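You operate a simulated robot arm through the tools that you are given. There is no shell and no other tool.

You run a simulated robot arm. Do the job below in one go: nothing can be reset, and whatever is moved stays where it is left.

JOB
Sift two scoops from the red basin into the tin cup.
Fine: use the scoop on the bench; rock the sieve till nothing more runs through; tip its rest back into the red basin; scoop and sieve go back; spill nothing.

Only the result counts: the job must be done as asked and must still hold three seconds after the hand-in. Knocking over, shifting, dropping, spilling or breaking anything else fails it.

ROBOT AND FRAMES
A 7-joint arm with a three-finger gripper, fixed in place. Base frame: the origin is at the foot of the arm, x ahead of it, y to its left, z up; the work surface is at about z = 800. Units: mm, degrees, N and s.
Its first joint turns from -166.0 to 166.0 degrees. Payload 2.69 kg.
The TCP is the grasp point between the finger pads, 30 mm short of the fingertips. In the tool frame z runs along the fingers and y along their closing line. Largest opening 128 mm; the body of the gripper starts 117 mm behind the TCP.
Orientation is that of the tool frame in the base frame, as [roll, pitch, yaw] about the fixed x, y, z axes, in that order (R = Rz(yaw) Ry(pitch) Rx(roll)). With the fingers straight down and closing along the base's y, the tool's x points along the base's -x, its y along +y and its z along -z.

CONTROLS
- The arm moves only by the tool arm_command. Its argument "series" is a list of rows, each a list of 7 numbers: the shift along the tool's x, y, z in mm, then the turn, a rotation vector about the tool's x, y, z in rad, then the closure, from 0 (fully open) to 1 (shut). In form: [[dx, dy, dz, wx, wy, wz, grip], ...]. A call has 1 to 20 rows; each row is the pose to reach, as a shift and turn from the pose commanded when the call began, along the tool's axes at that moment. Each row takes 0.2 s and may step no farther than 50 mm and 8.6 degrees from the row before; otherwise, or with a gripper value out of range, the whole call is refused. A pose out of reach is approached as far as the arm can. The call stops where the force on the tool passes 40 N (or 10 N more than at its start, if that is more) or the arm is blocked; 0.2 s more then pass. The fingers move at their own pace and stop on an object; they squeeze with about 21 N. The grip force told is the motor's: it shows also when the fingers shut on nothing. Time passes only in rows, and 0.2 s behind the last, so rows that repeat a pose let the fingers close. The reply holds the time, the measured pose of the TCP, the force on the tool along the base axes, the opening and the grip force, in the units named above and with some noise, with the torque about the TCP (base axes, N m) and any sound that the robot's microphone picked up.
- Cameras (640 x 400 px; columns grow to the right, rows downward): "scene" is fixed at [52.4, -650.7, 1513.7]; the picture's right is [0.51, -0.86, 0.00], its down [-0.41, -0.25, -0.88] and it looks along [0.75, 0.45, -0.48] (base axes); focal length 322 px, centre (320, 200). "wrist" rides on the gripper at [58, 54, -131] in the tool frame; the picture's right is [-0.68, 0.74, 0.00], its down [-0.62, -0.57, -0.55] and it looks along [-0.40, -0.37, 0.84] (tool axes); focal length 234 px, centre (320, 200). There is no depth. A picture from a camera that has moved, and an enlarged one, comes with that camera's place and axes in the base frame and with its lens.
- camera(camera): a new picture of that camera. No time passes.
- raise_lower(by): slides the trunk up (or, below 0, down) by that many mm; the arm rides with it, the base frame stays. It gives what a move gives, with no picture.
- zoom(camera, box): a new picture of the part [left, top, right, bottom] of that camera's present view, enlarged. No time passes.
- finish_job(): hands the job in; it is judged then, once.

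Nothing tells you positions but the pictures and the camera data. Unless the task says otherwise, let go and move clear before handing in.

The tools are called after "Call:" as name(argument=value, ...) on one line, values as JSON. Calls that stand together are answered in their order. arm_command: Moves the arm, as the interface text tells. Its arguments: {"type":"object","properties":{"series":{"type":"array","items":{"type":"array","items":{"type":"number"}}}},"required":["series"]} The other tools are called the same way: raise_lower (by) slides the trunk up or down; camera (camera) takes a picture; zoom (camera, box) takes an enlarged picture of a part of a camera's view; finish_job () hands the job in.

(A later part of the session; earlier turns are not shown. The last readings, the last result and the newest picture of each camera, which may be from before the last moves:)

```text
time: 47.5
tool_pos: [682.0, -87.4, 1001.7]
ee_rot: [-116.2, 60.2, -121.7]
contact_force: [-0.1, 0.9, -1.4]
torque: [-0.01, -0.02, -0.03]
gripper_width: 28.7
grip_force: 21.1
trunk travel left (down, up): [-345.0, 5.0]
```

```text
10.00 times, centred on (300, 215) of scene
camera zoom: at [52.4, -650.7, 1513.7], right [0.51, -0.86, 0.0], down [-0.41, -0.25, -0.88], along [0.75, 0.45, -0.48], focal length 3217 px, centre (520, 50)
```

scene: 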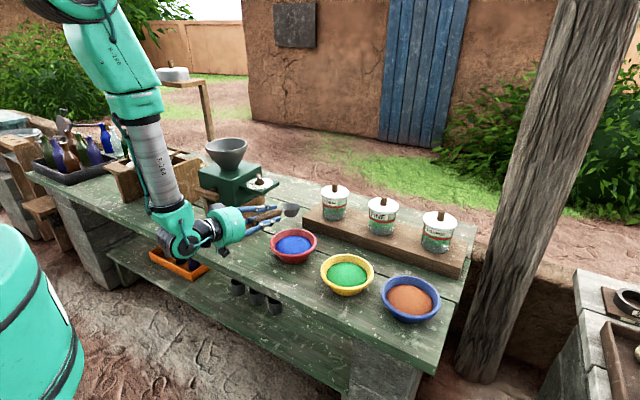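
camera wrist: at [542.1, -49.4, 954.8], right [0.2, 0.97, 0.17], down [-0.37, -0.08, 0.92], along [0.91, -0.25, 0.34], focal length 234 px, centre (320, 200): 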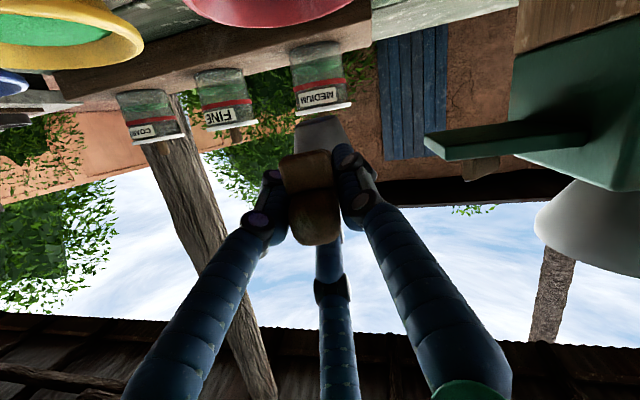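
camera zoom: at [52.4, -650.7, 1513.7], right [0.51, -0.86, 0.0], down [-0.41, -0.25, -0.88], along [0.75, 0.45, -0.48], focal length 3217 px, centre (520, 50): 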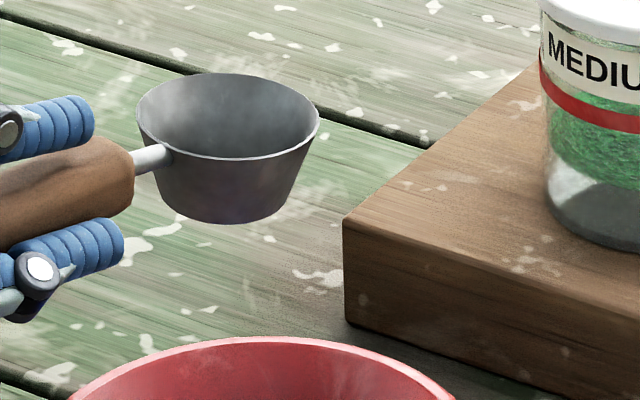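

The bowl is now level within about 2°. I'll pitch it nose-down to about 50° above the near half of the basin; with this grip the tool stays well away from its wrist limit.

Call:
arm_command(series=[[4, -3.6, -1.4, -0.064, 0.1224, 0.0045, 1], [5.8, -2.6, -1.9, -0.128, 0.2447, 0.009, 1], [7.8, -1.6, -0.3, -0.192, 0.367, 0.0135, 1], [10.3, -0.5, 3, -0.256, 0.4894, 0.018, 1], [13.5, 1.1, 8.1, -0.32, 0.6117, 0.0225, 1], [17.6, 3, 14.7, -0.384, 0.734, 0.0269, 1], [17.6, 3, 14.7, -0.384, 0.734, 0.0269, 1]])

Call:
zoom(camera="scene", box=[255, 195, 335, 265])

Call:
camera(camera="wrist")

```text
time: 49.1
tool_pos: [691.9, -92.8, 980.5]
ee_rot: [-166.7, 26.8, -159.1]
contact_force: [-0.2, -0.3, -0.3]
torque: [0.0, 0.0, -0.01]
gripper_width: 28.5
grip_force: 20.6
trunk travel left (down, up): [-345.0, 5.0]
```

```text
5.71 times, centred on (295, 230) of scene
camera zoom: at [52.4, -650.7, 1513.7], right [0.51, -0.86, 0.0], down [-0.41, -0.25, -0.88], along [0.75, 0.45, -0.48], focal length 1838 px, centre (463, 29)
```

zoom: 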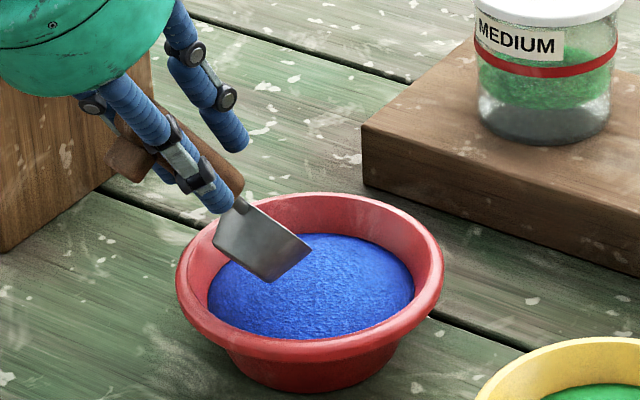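

```text
taken
camera wrist: at [565.6, -52.8, 1056.8], right [0.38, 0.91, 0.15], down [0.38, -0.31, 0.87], along [0.84, -0.27, -0.47], focal length 234 px, centre (320, 200)
```

wrist: 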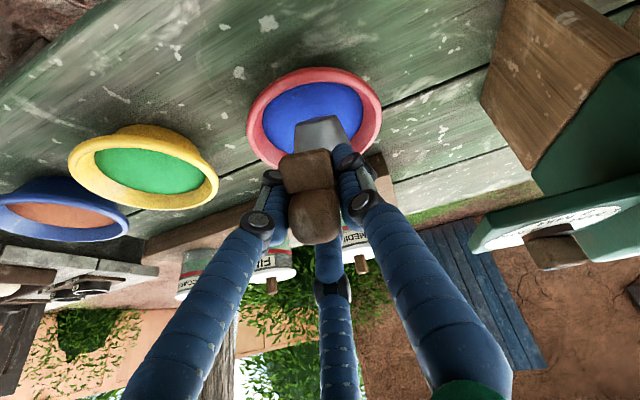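

The bowl hangs square over the near half of the powder and the arm is well within reach. Dipping straight down now.

Call:
arm_command(series=[[7.5, 2.9, 16.8, -0.0081, 0.0154, 0.0006, 1], [15.1, 5.8, 33.6, -0.0162, 0.0309, 0.0011, 1], [20, 8.2, 41.4, -0.0162, 0.0309, 0.0011, 1], [25.1, 10.5, 49.2, -0.0162, 0.0309, 0.0011, 1]])

Call:
zoom(camera="scene", box=[255, 195, 335, 265])

```text
time: 50.1
tool_pos: [692.6, -94.0, 923.4]
ee_rot: [-167.7, 25.3, -159.6]
contact_force: [0.8, -1.7, -0.3]
torque: [-0.1, -0.16, -0.04]
gripper_width: 28.7
grip_force: 21.4
trunk travel left (down, up): [-345.0, 5.0]
```

```text
5.71 times, centred on (295, 230) of scene
camera zoom: at [52.4, -650.7, 1513.7], right [0.51, -0.86, 0.0], down [-0.41, -0.25, -0.88], along [0.75, 0.45, -0.48], focal length 1838 px, centre (463, 29)
```

zoom: 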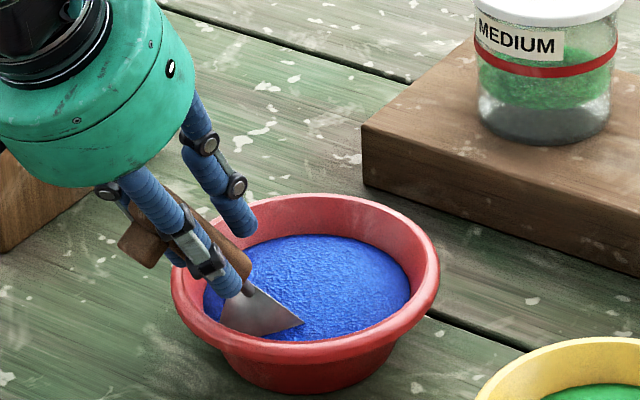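

The bowl is in the powder near the basin's close side, reach is fine. Sweeping forward now while levelling out, then lifting clear.

Call:
arm_command(series=[[-5.9, -3.3, 7.1, 0.0162, -0.0309, -0.0011, 1], [-9.1, -5.4, 14.1, 0.0486, -0.0926, -0.0033, 1], [-7.5, -4.7, 21.4, 0.0972, -0.1853, -0.0066, 1], [-2, -2, 27.7, 0.1539, -0.2934, -0.0104, 1], [3.9, 0.9, 31.2, 0.2106, -0.4016, -0.0143, 1], [10.2, 4.2, 32, 0.2673, -0.5097, -0.0181, 1], [15.8, 7.2, 30.2, 0.3239, -0.6177, -0.022, 1], [20.1, 9.5, 26.3, 0.3806, -0.7259, -0.0258, 1], [21.7, 10.7, 17.9, 0.4211, -0.8031, -0.0286, 1], [6.3, 4.1, -24.2, 0.4211, -0.8031, -0.0286, 1], [6.3, 4.1, -24.2, 0.4211, -0.8031, -0.0286, 1]])

Call:
zoom(camera="scene", box=[255, 195, 335, 265])

Call:
camera(camera="scene")

```text
time: 52.5
tool_pos: [675.4, -91.2, 944.4]
ee_rot: [-111.3, 61.1, -117.5]
contact_force: [0.0, 0.2, -0.3]
torque: [0.02, 0.03, -0.02]
gripper_width: 28.8
grip_force: 20.6
trunk travel left (down, up): [-345.0, 5.0]
```

```text
5.71 times, centred on (295, 230) of scene
camera zoom: at [52.4, -650.7, 1513.7], right [0.51, -0.86, 0.0], down [-0.41, -0.25, -0.88], along [0.75, 0.45, -0.48], focal length 1838 px, centre (463, 29)
```

zoom: 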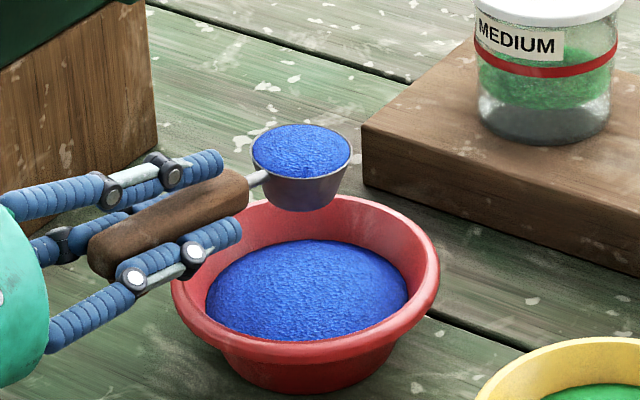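

```text
taken
```

scene: 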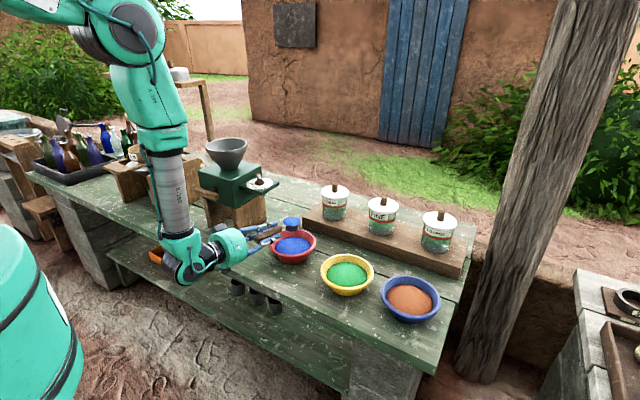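

The scoop is full and level. I'll raise it gently to well above the mill's height, drawing it back a little.

Call:
arm_command(series=[[-11, -6, -6.5, 0, 0, 0, 1], [-33, -17, -20, 0, 0, 0, 1], [-57, -30, -35, 0, 0, 0, 1], [-81, -42, -49.5, 0, 0, 0, 1], [-106, -55, -64.5, 0, 0, 0, 1], [-131, -68, -80, 0, 0, 0, 1], [-156, -81, -95, 0, 0, 0, 1], [-180, -94, -110, 0, 0, 0, 1], [-195, -102, -119, 0, 0, 0, 1], [-202, -105.5, -123.4, 0, 0, 0, 1]])

Call:
camera(camera="scene")

Call:
zoom(camera="scene", box=[200, 100, 320, 200])

```text
time: 54.7
tool_pos: [597.3, -78.1, 1189.5]
ee_rot: [-111.5, 60.8, -117.7]
contact_force: [-0.9, 0.5, -1.5]
torque: [-0.02, 0.01, -0.03]
gripper_width: 28.5
grip_force: 21.1
trunk travel left (down, up): [-345.0, 5.0]
```

```text
taken
```

scene: 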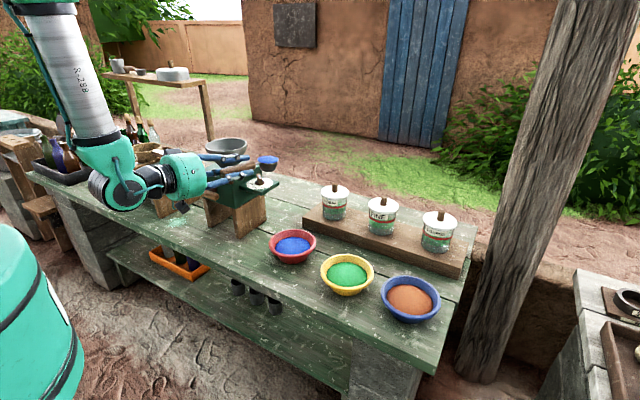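

```text
4.00 times, centred on (260, 150) of scene
camera zoom: at [52.4, -650.7, 1513.7], right [0.51, -0.86, 0.0], down [-0.41, -0.25, -0.88], along [0.75, 0.45, -0.48], focal length 1287 px, centre (560, 400)
```

zoom: 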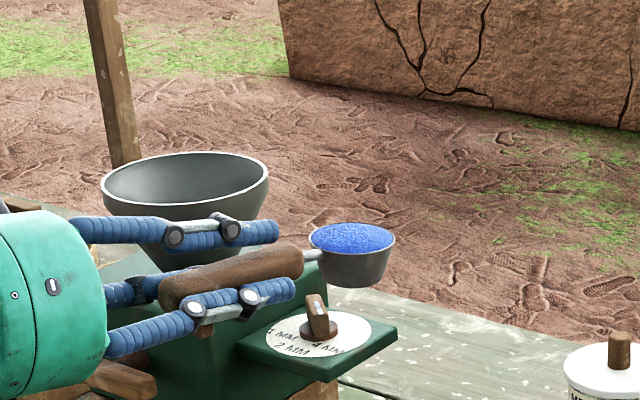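

The full scoop is level at z≈1190, clear of the hopper. Now I swing it round the base towards the sieve, keeping it level.

Call:
arm_command(series=[[-13.9, 27.2, -1.4, -0.0444, -0.0231, -0.0091, 1], [-27.4, 54.5, -4.4, -0.0887, -0.0461, -0.0182, 1], [-40.7, 81.7, -9, -0.1331, -0.0692, -0.0273, 1], [-53.5, 108.8, -15, -0.1775, -0.0923, -0.0364, 1], [-66, 135.8, -22.5, -0.2219, -0.1154, -0.0455, 1], [-78, 162.4, -31.5, -0.2662, -0.1384, -0.0545, 1], [-89.6, 188.7, -41.9, -0.3106, -0.1615, -0.0636, 1], [-100.6, 214.7, -53.7, -0.355, -0.1846, -0.0727, 1], [-111.2, 240.2, -67, -0.3993, -0.2076, -0.0818, 1], [-121.2, 265.1, -81.6, -0.4437, -0.2307, -0.0909, 1], [-130.6, 289.6, -97.4, -0.4881, -0.2538, -0.1, 1], [-139.4, 313.2, -114.7, -0.5324, -0.2768, -0.1091, 1], [-147.6, 336.3, -133.1, -0.5768, -0.2999, -0.1182, 1], [-155.2, 358.5, -152.7, -0.6212, -0.323, -0.1273, 1], [-162, 379.9, -173.5, -0.6656, -0.3461, -0.1364, 1], [-168.3, 400.5, -195.2, -0.7099, -0.3691, -0.1454, 1], [-168.3, 400.5, -195.2, -0.7099, -0.3691, -0.1454, 1]])

Call:
camera(camera="scene")

Call:
zoom(camera="scene", box=[80, 60, 240, 180])

Call:
camera(camera="wrist")

```text
time: 58.3
tool_pos: [463.1, 377.8, 1190.5]
ee_rot: [-111.3, 60.9, -70.9]
contact_force: [0.3, -0.3, -1.3]
torque: [-0.01, 0.05, -0.01]
gripper_width: 28.9
grip_force: 20.6
trunk travel left (down, up): [-345.0, 5.0]
```

```text
taken
```

scene: 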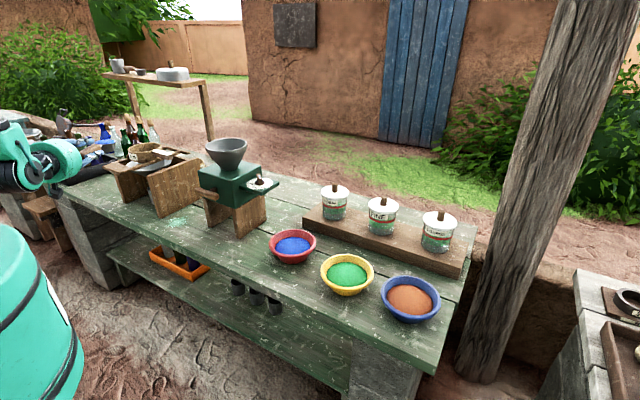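

```text
3.33 times, centred on (160, 120) of scene
camera zoom: at [52.4, -650.7, 1513.7], right [0.51, -0.86, 0.0], down [-0.41, -0.25, -0.88], along [0.75, 0.45, -0.48], focal length 1072 px, centre (853, 467)
```

zoom: 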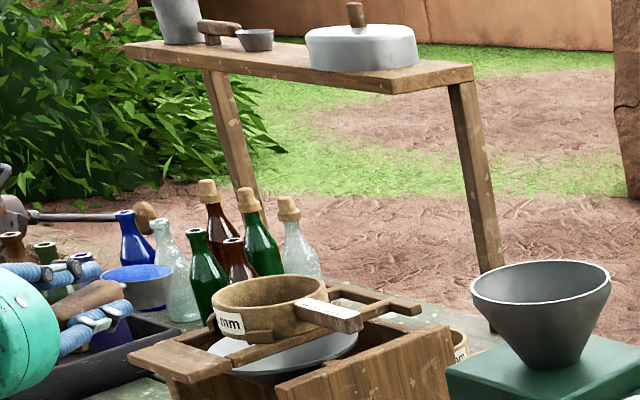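

```text
taken
camera wrist: at [337.6, 307.2, 1138.9], right [-0.56, 0.79, 0.26], down [-0.18, -0.42, 0.89], along [0.81, 0.45, 0.37], focal length 234 px, centre (320, 200)
```

wrist: 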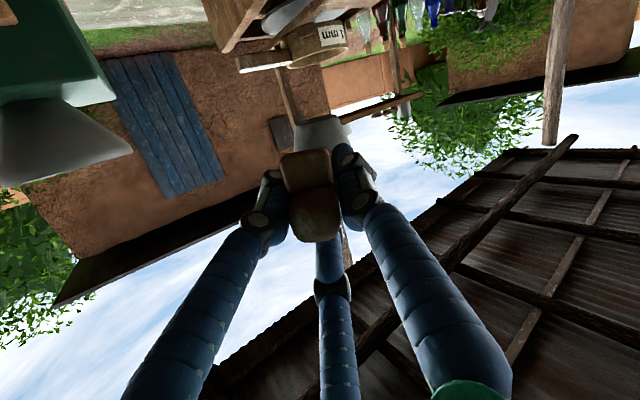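

The scoop is still full and level. Next I extend it outwards to just above the sieve, still high, to check the alignment.

Call:
arm_command(series=[[-2.7, -0.2, 14, 0, 0, 0, 1], [-8, -0.6, 41, 0, 0, 0, 1], [-13.5, -1.1, 70, 0, 0, 0, 1], [-19, -1.5, 99, 0, 0, 0, 1], [-25, -2, 128, 0, 0, 0, 1], [-30, -2.5, 157, 0, 0, 0, 1], [-36, -3, 186, 0, 0, 0, 1], [-42, -3.5, 215, 0, 0, 0, 1], [-47, -3.9, 243, 0, 0, 0, 1], [-51.5, -4.2, 265, 0, 0, 0, 1], [-53.7, -4.4, 276.7, 0, 0, 0, 1], [-53.7, -4.4, 276.7, 0, 0, 0, 1]])

Call:
zoom(camera="scene", box=[80, 90, 220, 200])

Call:
camera(camera="wrist")

```text
time: 60.9
tool_pos: [674.7, 567.1, 1189.3]
ee_rot: [-111.3, 60.9, -70.9]
contact_force: [0.3, -1.1, -1.6]
torque: [0.0, 0.0, -0.01]
gripper_width: 28.7
grip_force: 20.6
trunk travel left (down, up): [-345.0, 5.0]
```

```text
3.64 times, centred on (150, 145) of scene
camera zoom: at [52.4, -650.7, 1513.7], right [0.51, -0.86, 0.0], down [-0.41, -0.25, -0.88], along [0.75, 0.45, -0.48], focal length 1170 px, centre (938, 400)
```

zoom: 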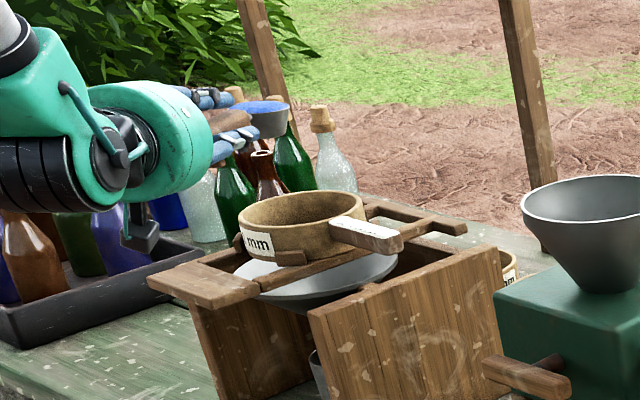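

```text
taken
camera wrist: at [548.7, 496.0, 1136.8], right [-0.56, 0.79, 0.26], down [-0.18, -0.42, 0.89], along [0.81, 0.45, 0.37], focal length 234 px, centre (320, 200)
```

wrist: 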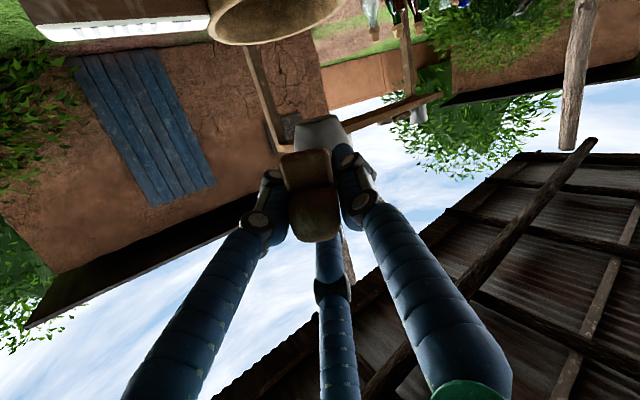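

The bowl is above the sieve, about 12 mm left of its centre as intended for a pour to the right. I'll lower it to just above the ring.

Call:
arm_command(series=[[10, 5.2, 2, 0, 0, 0, 1], [28, 14.5, 5.7, 0, 0, 0, 1], [46, 23.8, 9.3, 0, 0, 0, 1], [62, 32, 12.5, 0, 0, 0, 1], [70.8, 36.7, 14.3, 0, 0, 0, 1], [70.8, 36.7, 14.3, 0, 0, 0, 1]])

Call:
zoom(camera="scene", box=[110, 110, 210, 190])

Call:
camera(camera="wrist")

```text
time: 62.3
tool_pos: [674.8, 567.5, 1108.2]
ee_rot: [-111.2, 60.9, -70.9]
contact_force: [-0.1, -0.6, -1.6]
torque: [-0.02, 0.01, 0.01]
gripper_width: 28.6
grip_force: 20.8
trunk travel left (down, up): [-345.0, 5.0]
```

```text
5.00 times, centred on (160, 150) of scene
camera zoom: at [52.4, -650.7, 1513.7], right [0.51, -0.86, 0.0], down [-0.41, -0.25, -0.88], along [0.75, 0.45, -0.48], focal length 1608 px, centre (1120, 450)
```

zoom: 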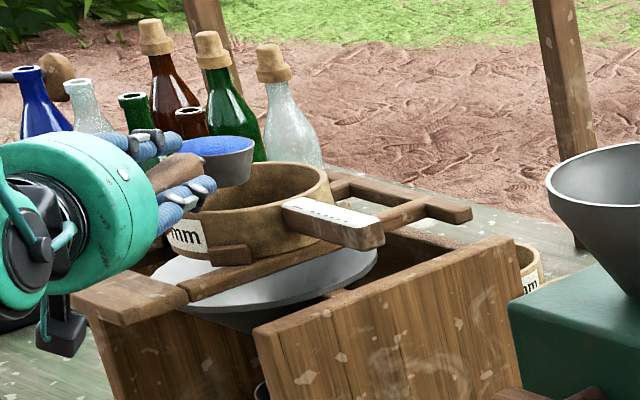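

```text
taken
camera wrist: at [549.3, 496.7, 1056.5], right [-0.56, 0.79, 0.26], down [-0.18, -0.42, 0.89], along [0.81, 0.45, 0.37], focal length 234 px, centre (320, 200)
```

wrist: 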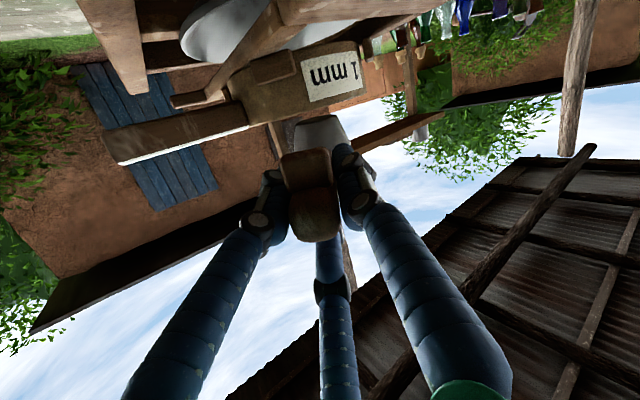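

Everything lines up: the bowl hangs just over the ring, centred slightly to the left. Now rolling it slowly to the right, first about 57°.

Call:
arm_command(series=[[0, 0, 0, -0.009, -0.0124, 0.0989, 1], [0, 0, 0, -0.018, -0.0248, 0.1978, 1], [0, 0, 0, -0.027, -0.0372, 0.2967, 1], [0, 0, 0, -0.036, -0.0496, 0.3956, 1], [0, 0, 0, -0.045, -0.062, 0.4945, 1], [0, 0, 0, -0.054, -0.0744, 0.5934, 1], [0, 0, 0, -0.063, -0.0868, 0.6923, 1], [0, 0, 0, -0.072, -0.0992, 0.7912, 1], [0, 0, 0, -0.081, -0.1116, 0.8901, 1], [0, 0, 0, -0.09, -0.124, 0.989, 1], [0, 0, 0, -0.09, -0.124, 0.989, 1]])

Call:
zoom(camera="scene", box=[110, 110, 210, 190])

Call:
camera(camera="wrist")

```text
time: 64.7
tool_pos: [675.3, 568.6, 1109.2]
ee_rot: [96.5, 59.9, 138.3]
contact_force: [-0.3, -0.1, -0.6]
torque: [-0.02, -0.01, -0.01]
gripper_width: 29.0
grip_force: 21.9
trunk travel left (down, up): [-345.0, 5.0]
```

```text
5.00 times, centred on (160, 150) of scene
camera zoom: at [52.4, -650.7, 1513.7], right [0.51, -0.86, 0.0], down [-0.41, -0.25, -0.88], along [0.75, 0.45, -0.48], focal length 1608 px, centre (1120, 450)
```

zoom: 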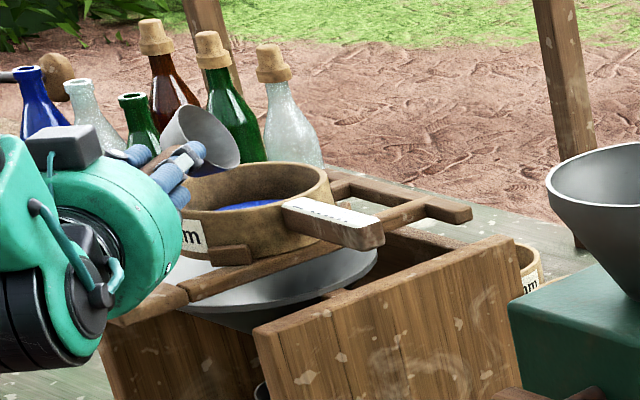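

```text
taken
camera wrist: at [525.7, 534.2, 1092.3], right [-0.16, 0.26, 0.95], down [0.15, -0.95, 0.28], along [0.97, 0.19, 0.12], focal length 234 px, centre (320, 200)
```

wrist: 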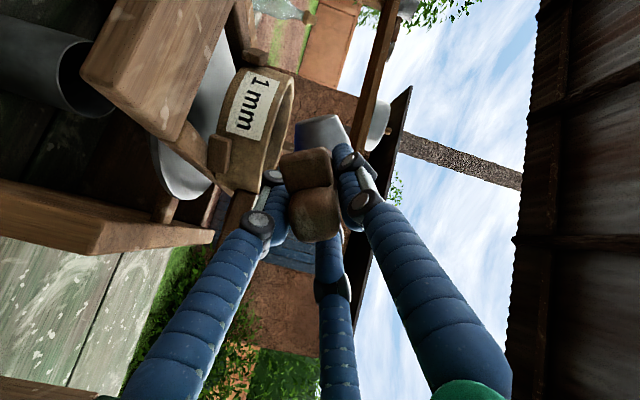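

Blue powder is now in the sieve. I'll roll on to about 115° to empty the scoop fully.

Call:
arm_command(series=[[0, 0, 0, -0.009, -0.0124, 0.0989, 1], [0, 0, 0, -0.018, -0.0248, 0.1978, 1], [0, 0, 0, -0.027, -0.0372, 0.2967, 1], [0, 0, 0, -0.036, -0.0496, 0.3956, 1], [0, 0, 0, -0.045, -0.062, 0.4945, 1], [0, 0, 0, -0.054, -0.0744, 0.5934, 1], [0, 0, 0, -0.063, -0.0868, 0.6923, 1], [0, 0, 0, -0.072, -0.0992, 0.7912, 1], [0, 0, 0, -0.081, -0.1116, 0.8901, 1], [0, 0, 0, -0.09, -0.124, 0.989, 1], [0, 0, 0, -0.09, -0.124, 0.989, 1], [0, 0, 0, -0.09, -0.124, 0.989, 1]])

Call:
zoom(camera="scene", box=[110, 110, 210, 190])

Call:
camera(camera="wrist")

```text
time: 67.3
tool_pos: [673.1, 566.5, 1109.0]
ee_rot: [85.5, 3.2, 129.2]
contact_force: [-0.4, 0.5, -0.6]
torque: [-0.02, 0.0, -0.02]
gripper_width: 28.8
grip_force: 21.0
trunk travel left (down, up): [-345.0, 5.0]
```

```text
5.00 times, centred on (160, 150) of scene
camera zoom: at [52.4, -650.7, 1513.7], right [0.51, -0.86, 0.0], down [-0.41, -0.25, -0.88], along [0.75, 0.45, -0.48], focal length 1608 px, centre (1120, 450)
```

zoom: 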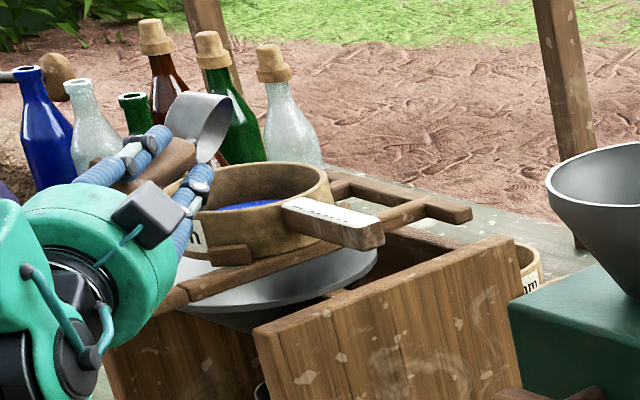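

```text
taken
camera wrist: at [530.4, 529.1, 1148.9], right [0.36, -0.53, 0.77], down [0.02, -0.82, -0.57], along [0.93, 0.22, -0.28], focal length 234 px, centre (320, 200)
```

wrist: 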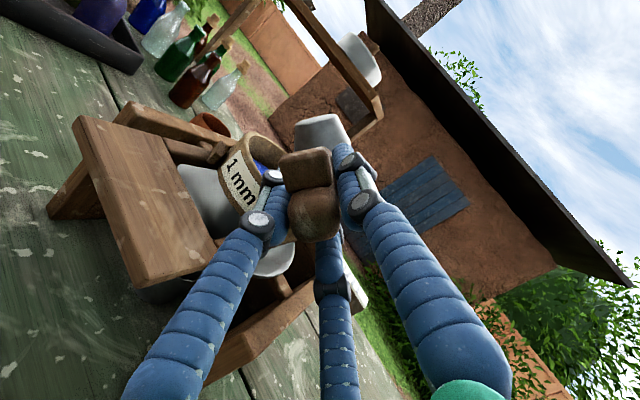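

The scoop is empty and the powder is in the sieve. Quick close look for spills before rolling back.

Call:
zoom(camera="scene", box=[125, 125, 195, 185])

Call:
zoom(camera="wrist", box=[60, 80, 320, 320])

```text
6.67 times, centred on (160, 155) of scene
camera zoom: at [52.4, -650.7, 1513.7], right [0.51, -0.86, 0.0], down [-0.41, -0.25, -0.88], along [0.75, 0.45, -0.48], focal length 2145 px, centre (1387, 500)
```

zoom: 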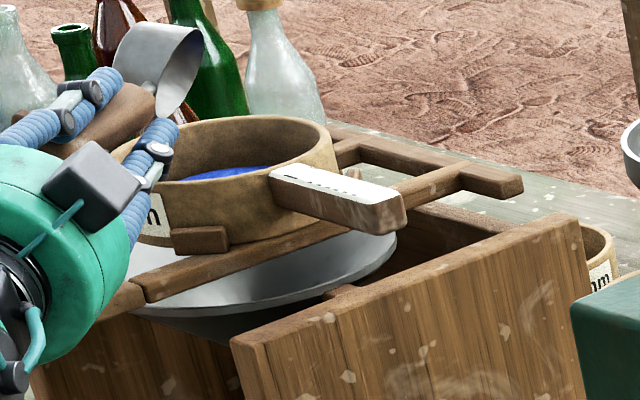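

```text
1.67 times, centred on (190, 200) of wrist
camera zoom: at [530.4, 529.1, 1148.9], right [0.36, -0.53, 0.77], down [0.02, -0.82, -0.57], along [0.93, 0.22, -0.28], focal length 390 px, centre (537, 200)
```

zoom: 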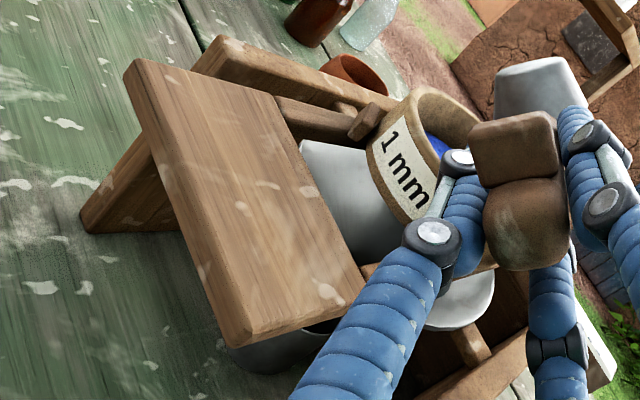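

No spill and the sieve hasn't moved. I'll lift away, then roll the scoop back upright while drawing it back.

Call:
arm_command(series=[[-1.5, 26.5, 2.1, 0, 0, 0, 1], [-3, 53, 4.2, 0, 0, 0, 1], [-4.5, 79.6, 6.3, 0, 0, 0, 1], [-5.4, 81, -12.5, 0.0126, 0.0174, -0.1385, 1], [-6.3, 82.5, -31.2, 0.0252, 0.0347, -0.2769, 1], [-7.2, 83.9, -50, 0.0378, 0.0521, -0.4154, 1], [-8.1, 85.3, -68.7, 0.0504, 0.0694, -0.5538, 1], [-9.1, 86.8, -87.5, 0.063, 0.0868, -0.6923, 1], [-10, 88.2, -106.3, 0.0756, 0.1042, -0.8308, 1], [-10.9, 89.6, -125, 0.0882, 0.1215, -0.9692, 1], [-11.8, 91, -143.8, 0.1008, 0.1389, -1.1077, 1], [-12.7, 92.5, -162.5, 0.1134, 0.1562, -1.2461, 1], [-13.6, 93.9, -181.3, 0.126, 0.1736, -1.3846, 1], [-14.5, 95.3, -200.1, 0.1386, 0.191, -1.5231, 1], [-15.4, 96.8, -218.8, 0.1512, 0.2083, -1.6615, 1], [-16.3, 98.2, -237.6, 0.1638, 0.2257, -1.8, 1], [-17.2, 99.6, -256.3, 0.1764, 0.243, -1.9384, 1], [-18.2, 101, -275.1, 0.18, 0.248, -1.978, 1], [-18.2, 101, -275.1, 0.18, 0.248, -1.978, 1]])

Call:
camera(camera="scene")

Call:
camera(camera="wrist")

```text
time: 71.3
tool_pos: [464.2, 378.8, 1188.6]
ee_rot: [-111.3, 60.8, -70.9]
contact_force: [-0.6, 0.9, 0.0]
torque: [0.0, 0.0, 0.01]
gripper_width: 28.7
grip_force: 21.1
trunk travel left (down, up): [-345.0, 5.0]
```

```text
taken
```

scene: 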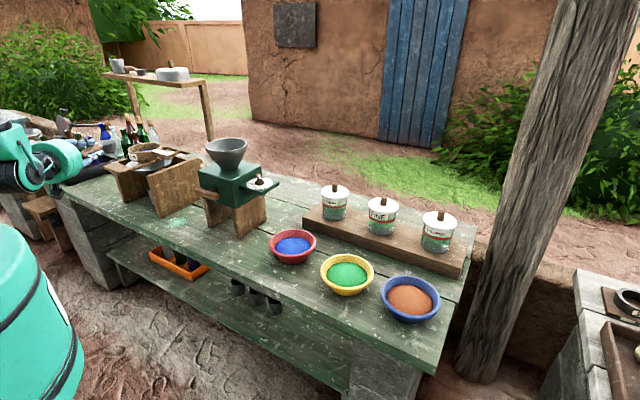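

```text
taken
camera wrist: at [339.1, 307.4, 1137.2], right [-0.56, 0.79, 0.26], down [-0.18, -0.42, 0.89], along [0.81, 0.45, 0.37], focal length 234 px, centre (320, 200)
```

wrist: 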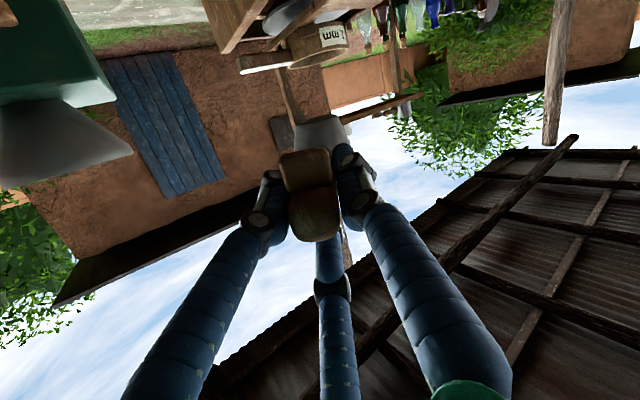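

The scoop is upright and empty again; powder sits in the sieve. Swinging back towards the basin for the second scoop.

Call:
arm_command(series=[[18.8, -36.1, -0.4, 0.0593, 0.0308, 0.012, 1], [37.9, -71.8, -3.6, 0.1186, 0.0615, 0.024, 1], [57.4, -107, -9.5, 0.178, 0.0923, 0.036, 1], [77, -141.5, -18, 0.2373, 0.123, 0.048, 1], [96.8, -175.3, -29.1, 0.2966, 0.1538, 0.06, 1], [116.5, -208, -42.9, 0.3559, 0.1846, 0.072, 1], [136.3, -239.7, -59.1, 0.4152, 0.2153, 0.084, 1], [155.8, -270.1, -77.9, 0.4746, 0.2461, 0.096, 1], [175.1, -299.1, -98.9, 0.5339, 0.2768, 0.108, 1], [194.1, -326.5, -122.3, 0.5932, 0.3076, 0.12, 1], [212.5, -352.2, -147.8, 0.6525, 0.3384, 0.132, 1], [230.5, -376.2, -175.3, 0.7118, 0.3691, 0.144, 1], [230.5, -376.2, -175.3, 0.7118, 0.3691, 0.144, 1]])

Call:
zoom(camera="scene", box=[255, 215, 335, 275])

Call:
zoom(camera="scene", box=[90, 100, 230, 210])

```text
time: 74.1
tool_pos: [594.2, -77.7, 1190.6]
ee_rot: [-111.3, 61.0, -117.4]
contact_force: [-0.4, -0.6, -0.4]
torque: [0.03, -0.01, 0.04]
gripper_width: 28.9
grip_force: 21.1
trunk travel left (down, up): [-345.0, 5.0]
```

```text
6.67 times, centred on (295, 245) of scene
camera zoom: at [52.4, -650.7, 1513.7], right [0.51, -0.86, 0.0], down [-0.41, -0.25, -0.88], along [0.75, 0.45, -0.48], focal length 2145 px, centre (487, -100)
```

zoom: 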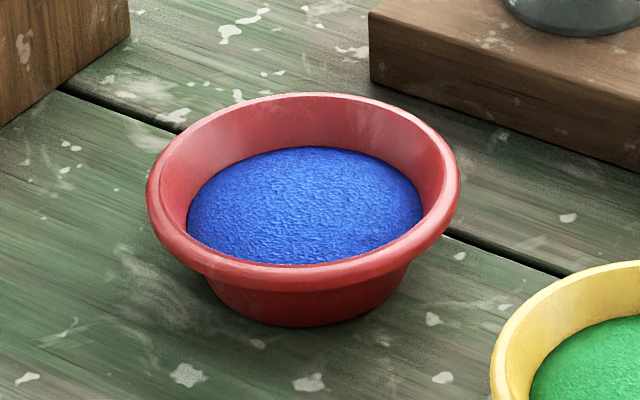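

```text
3.64 times, centred on (160, 155) of scene
camera zoom: at [52.4, -650.7, 1513.7], right [0.51, -0.86, 0.0], down [-0.41, -0.25, -0.88], along [0.75, 0.45, -0.48], focal length 1170 px, centre (902, 364)
```

zoom: 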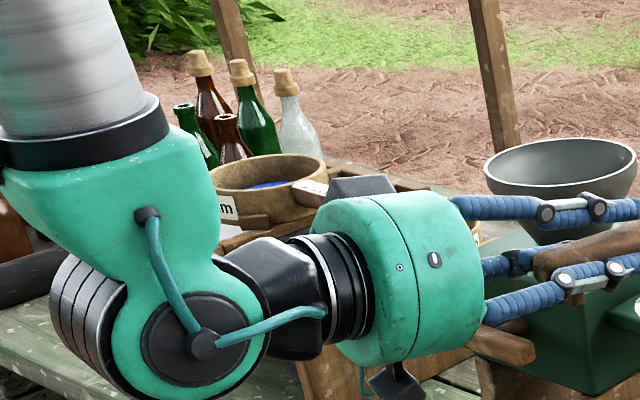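

The basin holds its place within 3 mm and the mound is only slightly lower. I'll come down to the pre-dig pose, pitching the scoop 50° nose-down.

Call:
arm_command(series=[[24.1, 11.9, 19.4, -0.0576, 0.1104, 0.0039, 1], [48.1, 23.8, 38.7, -0.1152, 0.2209, 0.0079, 1], [72.2, 35.7, 58.1, -0.1728, 0.3313, 0.0118, 1], [96.2, 47.5, 77.5, -0.2304, 0.4418, 0.0157, 1], [120.3, 59.4, 96.9, -0.288, 0.5522, 0.0196, 1], [144.3, 71.3, 116.2, -0.3456, 0.6627, 0.0236, 1], [168.4, 83.2, 135.6, -0.4032, 0.7731, 0.0275, 1], [168.4, 83.2, 135.6, -0.4032, 0.7731, 0.0275, 1]])

Call:
zoom(camera="scene", box=[255, 195, 335, 265])

Call:
camera(camera="wrist")

```text
time: 75.9
tool_pos: [694.6, -97.2, 979.0]
ee_rot: [-166.5, 26.8, -159.4]
contact_force: [0.3, 0.4, -0.3]
torque: [0.04, 0.03, -0.01]
gripper_width: 28.6
grip_force: 21.5
trunk travel left (down, up): [-345.0, 5.0]
```

```text
5.71 times, centred on (295, 230) of scene
camera zoom: at [52.4, -650.7, 1513.7], right [0.51, -0.86, 0.0], down [-0.41, -0.25, -0.88], along [0.75, 0.45, -0.48], focal length 1838 px, centre (463, 29)
```

zoom: 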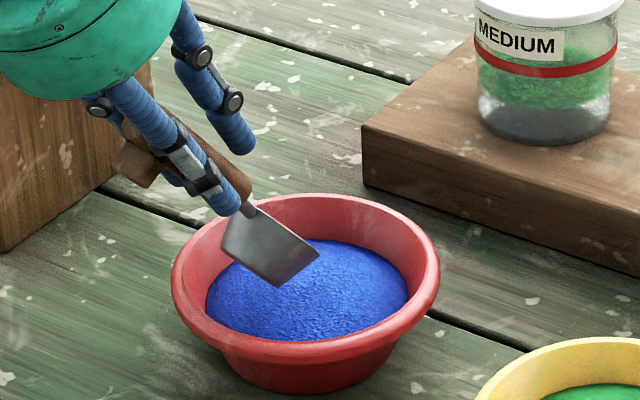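

```text
taken
camera wrist: at [566.9, -55.7, 1055.4], right [0.38, 0.91, 0.15], down [0.38, -0.31, 0.87], along [0.84, -0.28, -0.47], focal length 234 px, centre (320, 200)
```

wrist: 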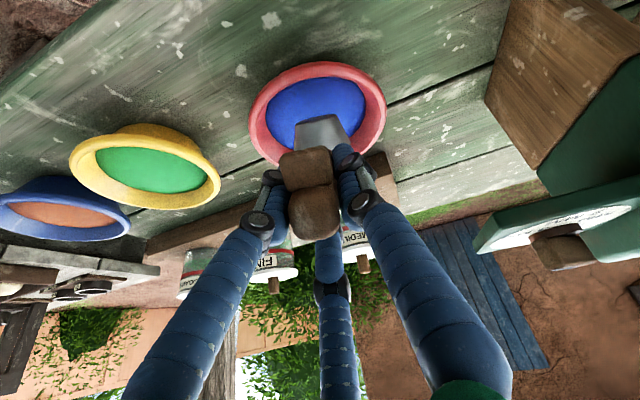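

Alignment looks good again. Dipping in.

Call:
arm_command(series=[[7.5, 3.3, 17.1, -0.0081, 0.0154, 0.0006, 1], [15, 6.6, 34.3, -0.0162, 0.0309, 0.0011, 1], [19.8, 8.8, 43.4, -0.0162, 0.0309, 0.0011, 1], [24.5, 10.9, 52.5, -0.0162, 0.0309, 0.0011, 1]])

Call:
zoom(camera="scene", box=[255, 195, 335, 265])

```text
time: 76.9
tool_pos: [696.1, -98.1, 921.2]
ee_rot: [-167.6, 25.4, -159.6]
contact_force: [0.7, -0.1, 2.5]
torque: [-0.02, -0.17, -0.03]
gripper_width: 28.8
grip_force: 21.0
trunk travel left (down, up): [-345.0, 5.0]
```

```text
5.71 times, centred on (295, 230) of scene
camera zoom: at [52.4, -650.7, 1513.7], right [0.51, -0.86, 0.0], down [-0.41, -0.25, -0.88], along [0.75, 0.45, -0.48], focal length 1838 px, centre (463, 29)
```

zoom: 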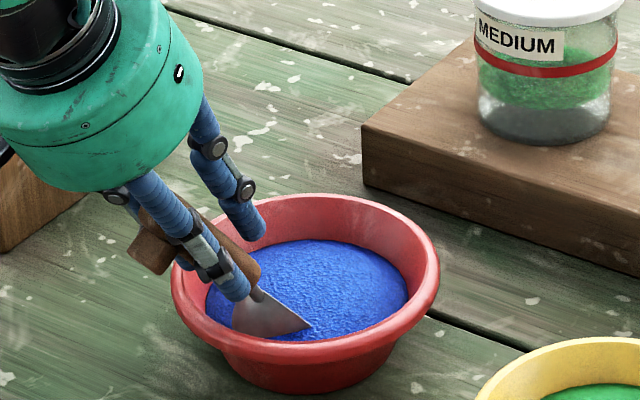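

It only brushes the basin floor lightly. Sweeping and levelling out again.

Call:
arm_command(series=[[-5.7, -3, 3.5, 0.0162, -0.0309, -0.0011, 1], [-8.2, -4.6, 10.1, 0.0486, -0.0926, -0.0033, 1], [-5.6, -3.5, 16.8, 0.0972, -0.1853, -0.0066, 1], [0.6, -0.4, 22.7, 0.1539, -0.2934, -0.0104, 1], [6.9, 2.7, 27.1, 0.2106, -0.4016, -0.0143, 1], [13.2, 6, 27.9, 0.2673, -0.5097, -0.0181, 1], [18.8, 9, 26.1, 0.3239, -0.6177, -0.022, 1], [23, 11.4, 22.2, 0.3806, -0.7259, -0.0258, 1], [24.7, 12.5, 13.7, 0.4211, -0.8031, -0.0286, 1], [9.3, 5.9, -28.3, 0.4211, -0.8031, -0.0286, 1], [9.3, 5.9, -28.3, 0.4211, -0.8031, -0.0286, 1]])

Call:
zoom(camera="scene", box=[255, 195, 335, 265])

Call:
zoom(camera="scene", box=[275, 205, 325, 240])

```text
time: 79.3
tool_pos: [671.7, -94.7, 943.7]
ee_rot: [-111.1, 60.9, -117.6]
contact_force: [-1.7, 0.4, -1.3]
torque: [0.02, 0.05, 0.02]
gripper_width: 28.6
grip_force: 20.9
trunk travel left (down, up): [-345.0, 5.0]
```

```text
5.71 times, centred on (295, 230) of scene
camera zoom: at [52.4, -650.7, 1513.7], right [0.51, -0.86, 0.0], down [-0.41, -0.25, -0.88], along [0.75, 0.45, -0.48], focal length 1838 px, centre (463, 29)
```

zoom: 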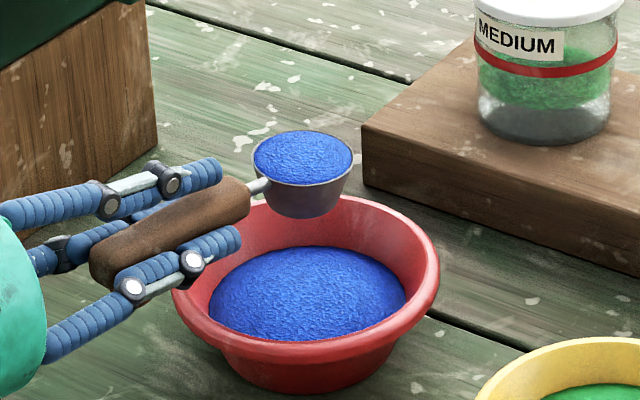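

```text
11.43 times, centred on (300, 222) of scene
camera zoom: at [52.4, -650.7, 1513.7], right [0.51, -0.86, 0.0], down [-0.41, -0.25, -0.88], along [0.75, 0.45, -0.48], focal length 3676 px, centre (549, -57)
```

zoom: 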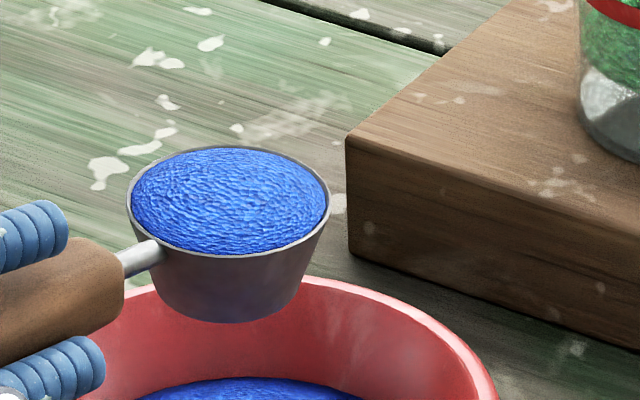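

The second scoop is full and level. Raising it the same way.

Call:
arm_command(series=[[-11, -5.5, -6.3, 0, 0, 0, 1], [-33, -16, -19, 0, 0, 0, 1], [-57, -27.7, -32.8, 0, 0, 0, 1], [-82, -40, -47, 0, 0, 0, 1], [-107, -52, -61.5, 0, 0, 0, 1], [-132, -64, -76, 0, 0, 0, 1], [-157, -76, -90, 0, 0, 0, 1], [-182, -88.5, -104.7, 0, 0, 0, 1], [-198, -96, -114, 0, 0, 0, 1], [-205.9, -100, -118.4, 0, 0, 0, 1]])

Call:
zoom(camera="scene", box=[200, 100, 320, 200])

```text
time: 81.5
tool_pos: [598.2, -75.7, 1186.7]
ee_rot: [-111.2, 60.9, -117.6]
contact_force: [0.4, 0.0, -1.3]
torque: [0.01, 0.04, -0.03]
gripper_width: 28.8
grip_force: 21.7
trunk travel left (down, up): [-345.0, 5.0]
```

```text
4.00 times, centred on (260, 150) of scene
camera zoom: at [52.4, -650.7, 1513.7], right [0.51, -0.86, 0.0], down [-0.41, -0.25, -0.88], along [0.75, 0.45, -0.48], focal length 1287 px, centre (560, 400)
```

zoom: 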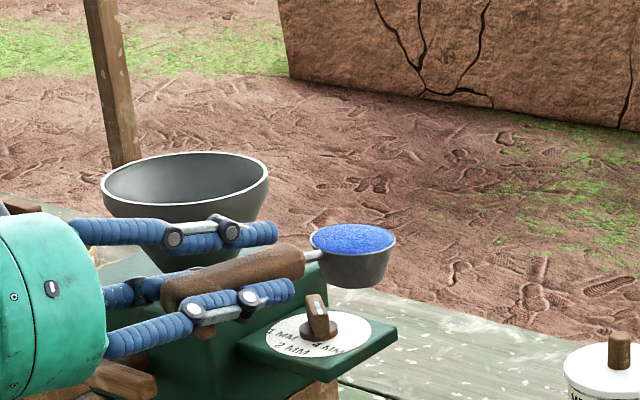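

Full and level, same height as before. Swinging round to the sieve.

Call:
arm_command(series=[[-13.9, 27.2, -1.4, -0.0444, -0.0231, -0.0091, 1], [-27.4, 54.5, -4.4, -0.0887, -0.0461, -0.0182, 1], [-40.7, 81.7, -9, -0.1331, -0.0692, -0.0273, 1], [-53.5, 108.8, -15, -0.1775, -0.0923, -0.0364, 1], [-66, 135.8, -22.5, -0.2219, -0.1154, -0.0455, 1], [-78, 162.4, -31.5, -0.2662, -0.1384, -0.0545, 1], [-89.6, 188.7, -41.9, -0.3106, -0.1615, -0.0636, 1], [-100.6, 214.7, -53.7, -0.355, -0.1846, -0.0727, 1], [-111.2, 240.2, -67, -0.3993, -0.2076, -0.0818, 1], [-121.2, 265.1, -81.6, -0.4437, -0.2307, -0.0909, 1], [-130.6, 289.6, -97.4, -0.4881, -0.2538, -0.1, 1], [-139.4, 313.2, -114.7, -0.5324, -0.2768, -0.1091, 1], [-147.6, 336.3, -133.1, -0.5768, -0.2999, -0.1182, 1], [-155.2, 358.5, -152.7, -0.6212, -0.323, -0.1273, 1], [-162, 379.9, -173.5, -0.6656, -0.3461, -0.1364, 1], [-168.3, 400.5, -195.2, -0.7099, -0.3691, -0.1454, 1], [-168.3, 400.5, -195.2, -0.7099, -0.3691, -0.1454, 1]])

```text
time: 85.1
tool_pos: [467.2, 380.4, 1187.0]
ee_rot: [-111.3, 60.7, -71.0]
contact_force: [0.3, 0.5, -1.9]
torque: [-0.02, 0.06, 0.01]
gripper_width: 28.6
grip_force: 21.2
trunk travel left (down, up): [-345.0, 5.0]
```

Swing done; the scoop is over the open floor in front of the stand. Extending out over the sieve now, then I'll look.

Call:
arm_command(series=[[-2.7, -0.3, 14, 0, 0, 0, 1], [-8, -0.9, 41, 0, 0, 0, 1], [-14, -1.5, 70, 0, 0, 0, 1], [-19.8, -2.2, 99, 0, 0, 0, 1], [-25.6, -2.8, 128, 0, 0, 0, 1], [-31.4, -3.5, 157, 0, 0, 0, 1], [-37.2, -4.1, 186, 0, 0, 0, 1], [-43, -4.8, 215, 0, 0, 0, 1], [-48.4, -5.4, 242, 0, 0, 0, 1], [-52.6, -5.9, 263, 0, 0, 0, 1], [-54.8, -6.1, 273.6, 0, 0, 0, 1], [-54.8, -6.1, 273.6, 0, 0, 0, 1]])

Call:
zoom(camera="scene", box=[80, 90, 220, 200])

```text
time: 87.7
tool_pos: [677.8, 567.8, 1188.5]
ee_rot: [-111.3, 60.8, -71.1]
contact_force: [0.0, -0.9, -2.3]
torque: [0.0, 0.03, -0.01]
gripper_width: 28.7
grip_force: 21.4
trunk travel left (down, up): [-345.0, 5.0]
```

```text
3.64 times, centred on (150, 145) of scene
camera zoom: at [52.4, -650.7, 1513.7], right [0.51, -0.86, 0.0], down [-0.41, -0.25, -0.88], along [0.75, 0.45, -0.48], focal length 1170 px, centre (938, 400)
```

zoom: 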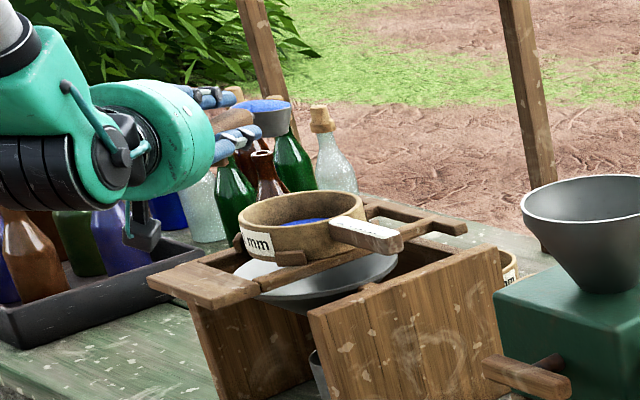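

Aligned as before. Lowering to just above the ring.

Call:
arm_command(series=[[10, 5.4, 1.8, 0, 0, 0, 1], [28, 15, 5, 0, 0, 0, 1], [46, 24.8, 8.3, 0, 0, 0, 1], [61, 33, 11, 0, 0, 0, 1], [69.6, 37.5, 12.6, 0, 0, 0, 1], [69.6, 37.5, 12.6, 0, 0, 0, 1]])

Call:
arm_command(series=[[0, 0, 0, -0.009, -0.0124, 0.0989, 1], [0, 0, 0, -0.018, -0.0248, 0.1978, 1], [0, 0, 0, -0.027, -0.0372, 0.2967, 1], [0, 0, 0, -0.036, -0.0496, 0.3956, 1], [0, 0, 0, -0.045, -0.062, 0.4945, 1], [0, 0, 0, -0.054, -0.0744, 0.5934, 1], [0, 0, 0, -0.063, -0.0868, 0.6923, 1], [0, 0, 0, -0.072, -0.0992, 0.7912, 1], [0, 0, 0, -0.081, -0.1116, 0.8901, 1], [0, 0, 0, -0.09, -0.124, 0.989, 1], [0, 0, 0, -0.099, -0.1364, 1.0879, 1], [0, 0, 0, -0.108, -0.1488, 1.1868, 1], [0, 0, 0, -0.117, -0.1612, 1.2857, 1], [0, 0, 0, -0.126, -0.1736, 1.3846, 1], [0, 0, 0, -0.135, -0.186, 1.4835, 1], [0, 0, 0, -0.144, -0.1984, 1.5824, 1], [0, 0, 0, -0.153, -0.2108, 1.6813, 1], [0, 0, 0, -0.162, -0.2232, 1.7802, 1], [0, 0, 0, -0.171, -0.2356, 1.8791, 1], [0, 0, 0, -0.18, -0.248, 1.978, 1]])

Call:
zoom(camera="scene", box=[110, 110, 210, 190])

Call:
camera(camera="wrist")

```text
time: 89.1
tool_pos: [674.2, 568.5, 1109.9]
ee_rot: [-111.1, 60.8, -71.0]
contact_force: [0.8, 0.4, -1.2]
torque: [0.01, 0.0, -0.06]
gripper_width: 28.6
grip_force: 20.8
trunk travel left (down, up): [-345.0, 5.0]
```

```text
time: 93.3
tool_pos: [674.2, 567.5, 1108.7]
ee_rot: [85.5, 3.2, 129.1]
contact_force: [0.1, 0.7, -0.5]
torque: [0.01, 0.01, -0.01]
gripper_width: 28.6
grip_force: 20.9
trunk travel left (down, up): [-345.0, 5.0]
```

```text
5.00 times, centred on (160, 150) of scene
camera zoom: at [52.4, -650.7, 1513.7], right [0.51, -0.86, 0.0], down [-0.41, -0.25, -0.88], along [0.75, 0.45, -0.48], focal length 1608 px, centre (1120, 450)
```

zoom: 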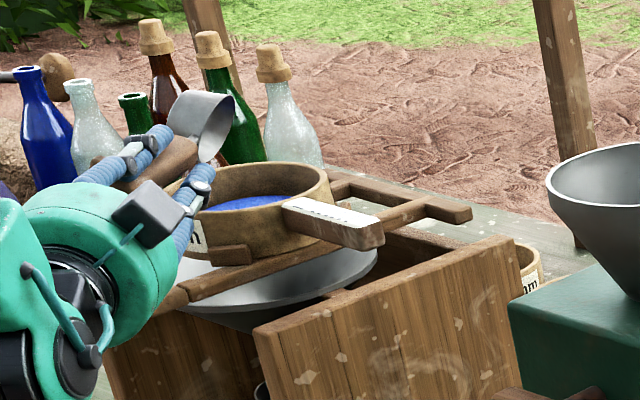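

```text
taken
camera wrist: at [531.9, 530.8, 1148.7], right [0.35, -0.53, 0.77], down [0.02, -0.82, -0.57], along [0.94, 0.22, -0.28], focal length 234 px, centre (320, 200)
```

wrist: 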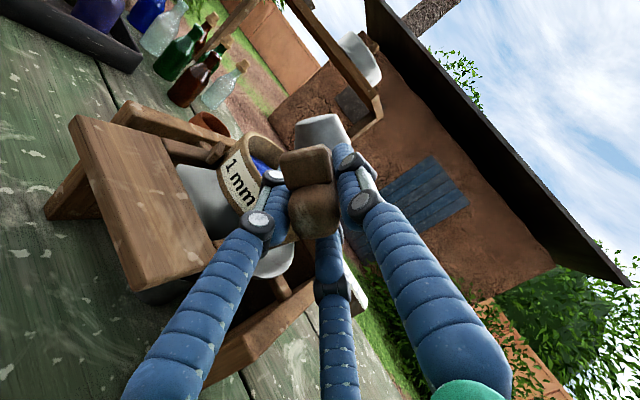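

The second scoop is in the sieve with nothing on the stand. Lifting away, rolling upright and drawing back.

Call:
arm_command(series=[[-1.5, 26.5, 2.1, 0, 0, 0, 1], [-3, 53, 4.2, 0, 0, 0, 1], [-4.5, 79.6, 6.3, 0, 0, 0, 1], [-5.4, 81, -12.5, 0.0126, 0.0174, -0.1385, 1], [-6.3, 82.5, -31.2, 0.0252, 0.0347, -0.2769, 1], [-7.2, 83.9, -50, 0.0378, 0.0521, -0.4154, 1], [-8.1, 85.3, -68.7, 0.0504, 0.0694, -0.5538, 1], [-9.1, 86.8, -87.5, 0.063, 0.0868, -0.6923, 1], [-10, 88.2, -106.3, 0.0756, 0.1042, -0.8308, 1], [-10.9, 89.6, -125, 0.0882, 0.1215, -0.9692, 1], [-11.8, 91, -143.8, 0.1008, 0.1389, -1.1077, 1], [-12.7, 92.5, -162.5, 0.1134, 0.1562, -1.2461, 1], [-13.6, 93.9, -181.3, 0.126, 0.1736, -1.3846, 1], [-14.5, 95.3, -200.1, 0.1386, 0.191, -1.5231, 1], [-15.4, 96.8, -218.8, 0.1512, 0.2083, -1.6615, 1], [-16.3, 98.2, -237.6, 0.1638, 0.2257, -1.8, 1], [-17.2, 99.6, -256.3, 0.1764, 0.243, -1.9384, 1], [-18.2, 101, -275.1, 0.18, 0.248, -1.978, 1], [-18.2, 101, -275.1, 0.18, 0.248, -1.978, 1]])

Call:
zoom(camera="scene", box=[100, 110, 220, 210])

```text
time: 97.3
tool_pos: [464.4, 378.8, 1190.2]
ee_rot: [-111.1, 60.7, -71.0]
contact_force: [0.4, -0.1, -1.0]
torque: [-0.01, 0.0, -0.01]
gripper_width: 28.5
grip_force: 20.9
trunk travel left (down, up): [-345.0, 5.0]
```

```text
4.00 times, centred on (160, 160) of scene
camera zoom: at [52.4, -650.7, 1513.7], right [0.51, -0.86, 0.0], down [-0.41, -0.25, -0.88], along [0.75, 0.45, -0.48], focal length 1287 px, centre (960, 360)
```

zoom: 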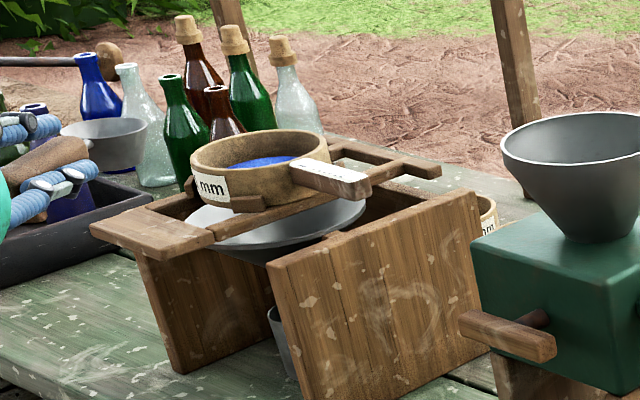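

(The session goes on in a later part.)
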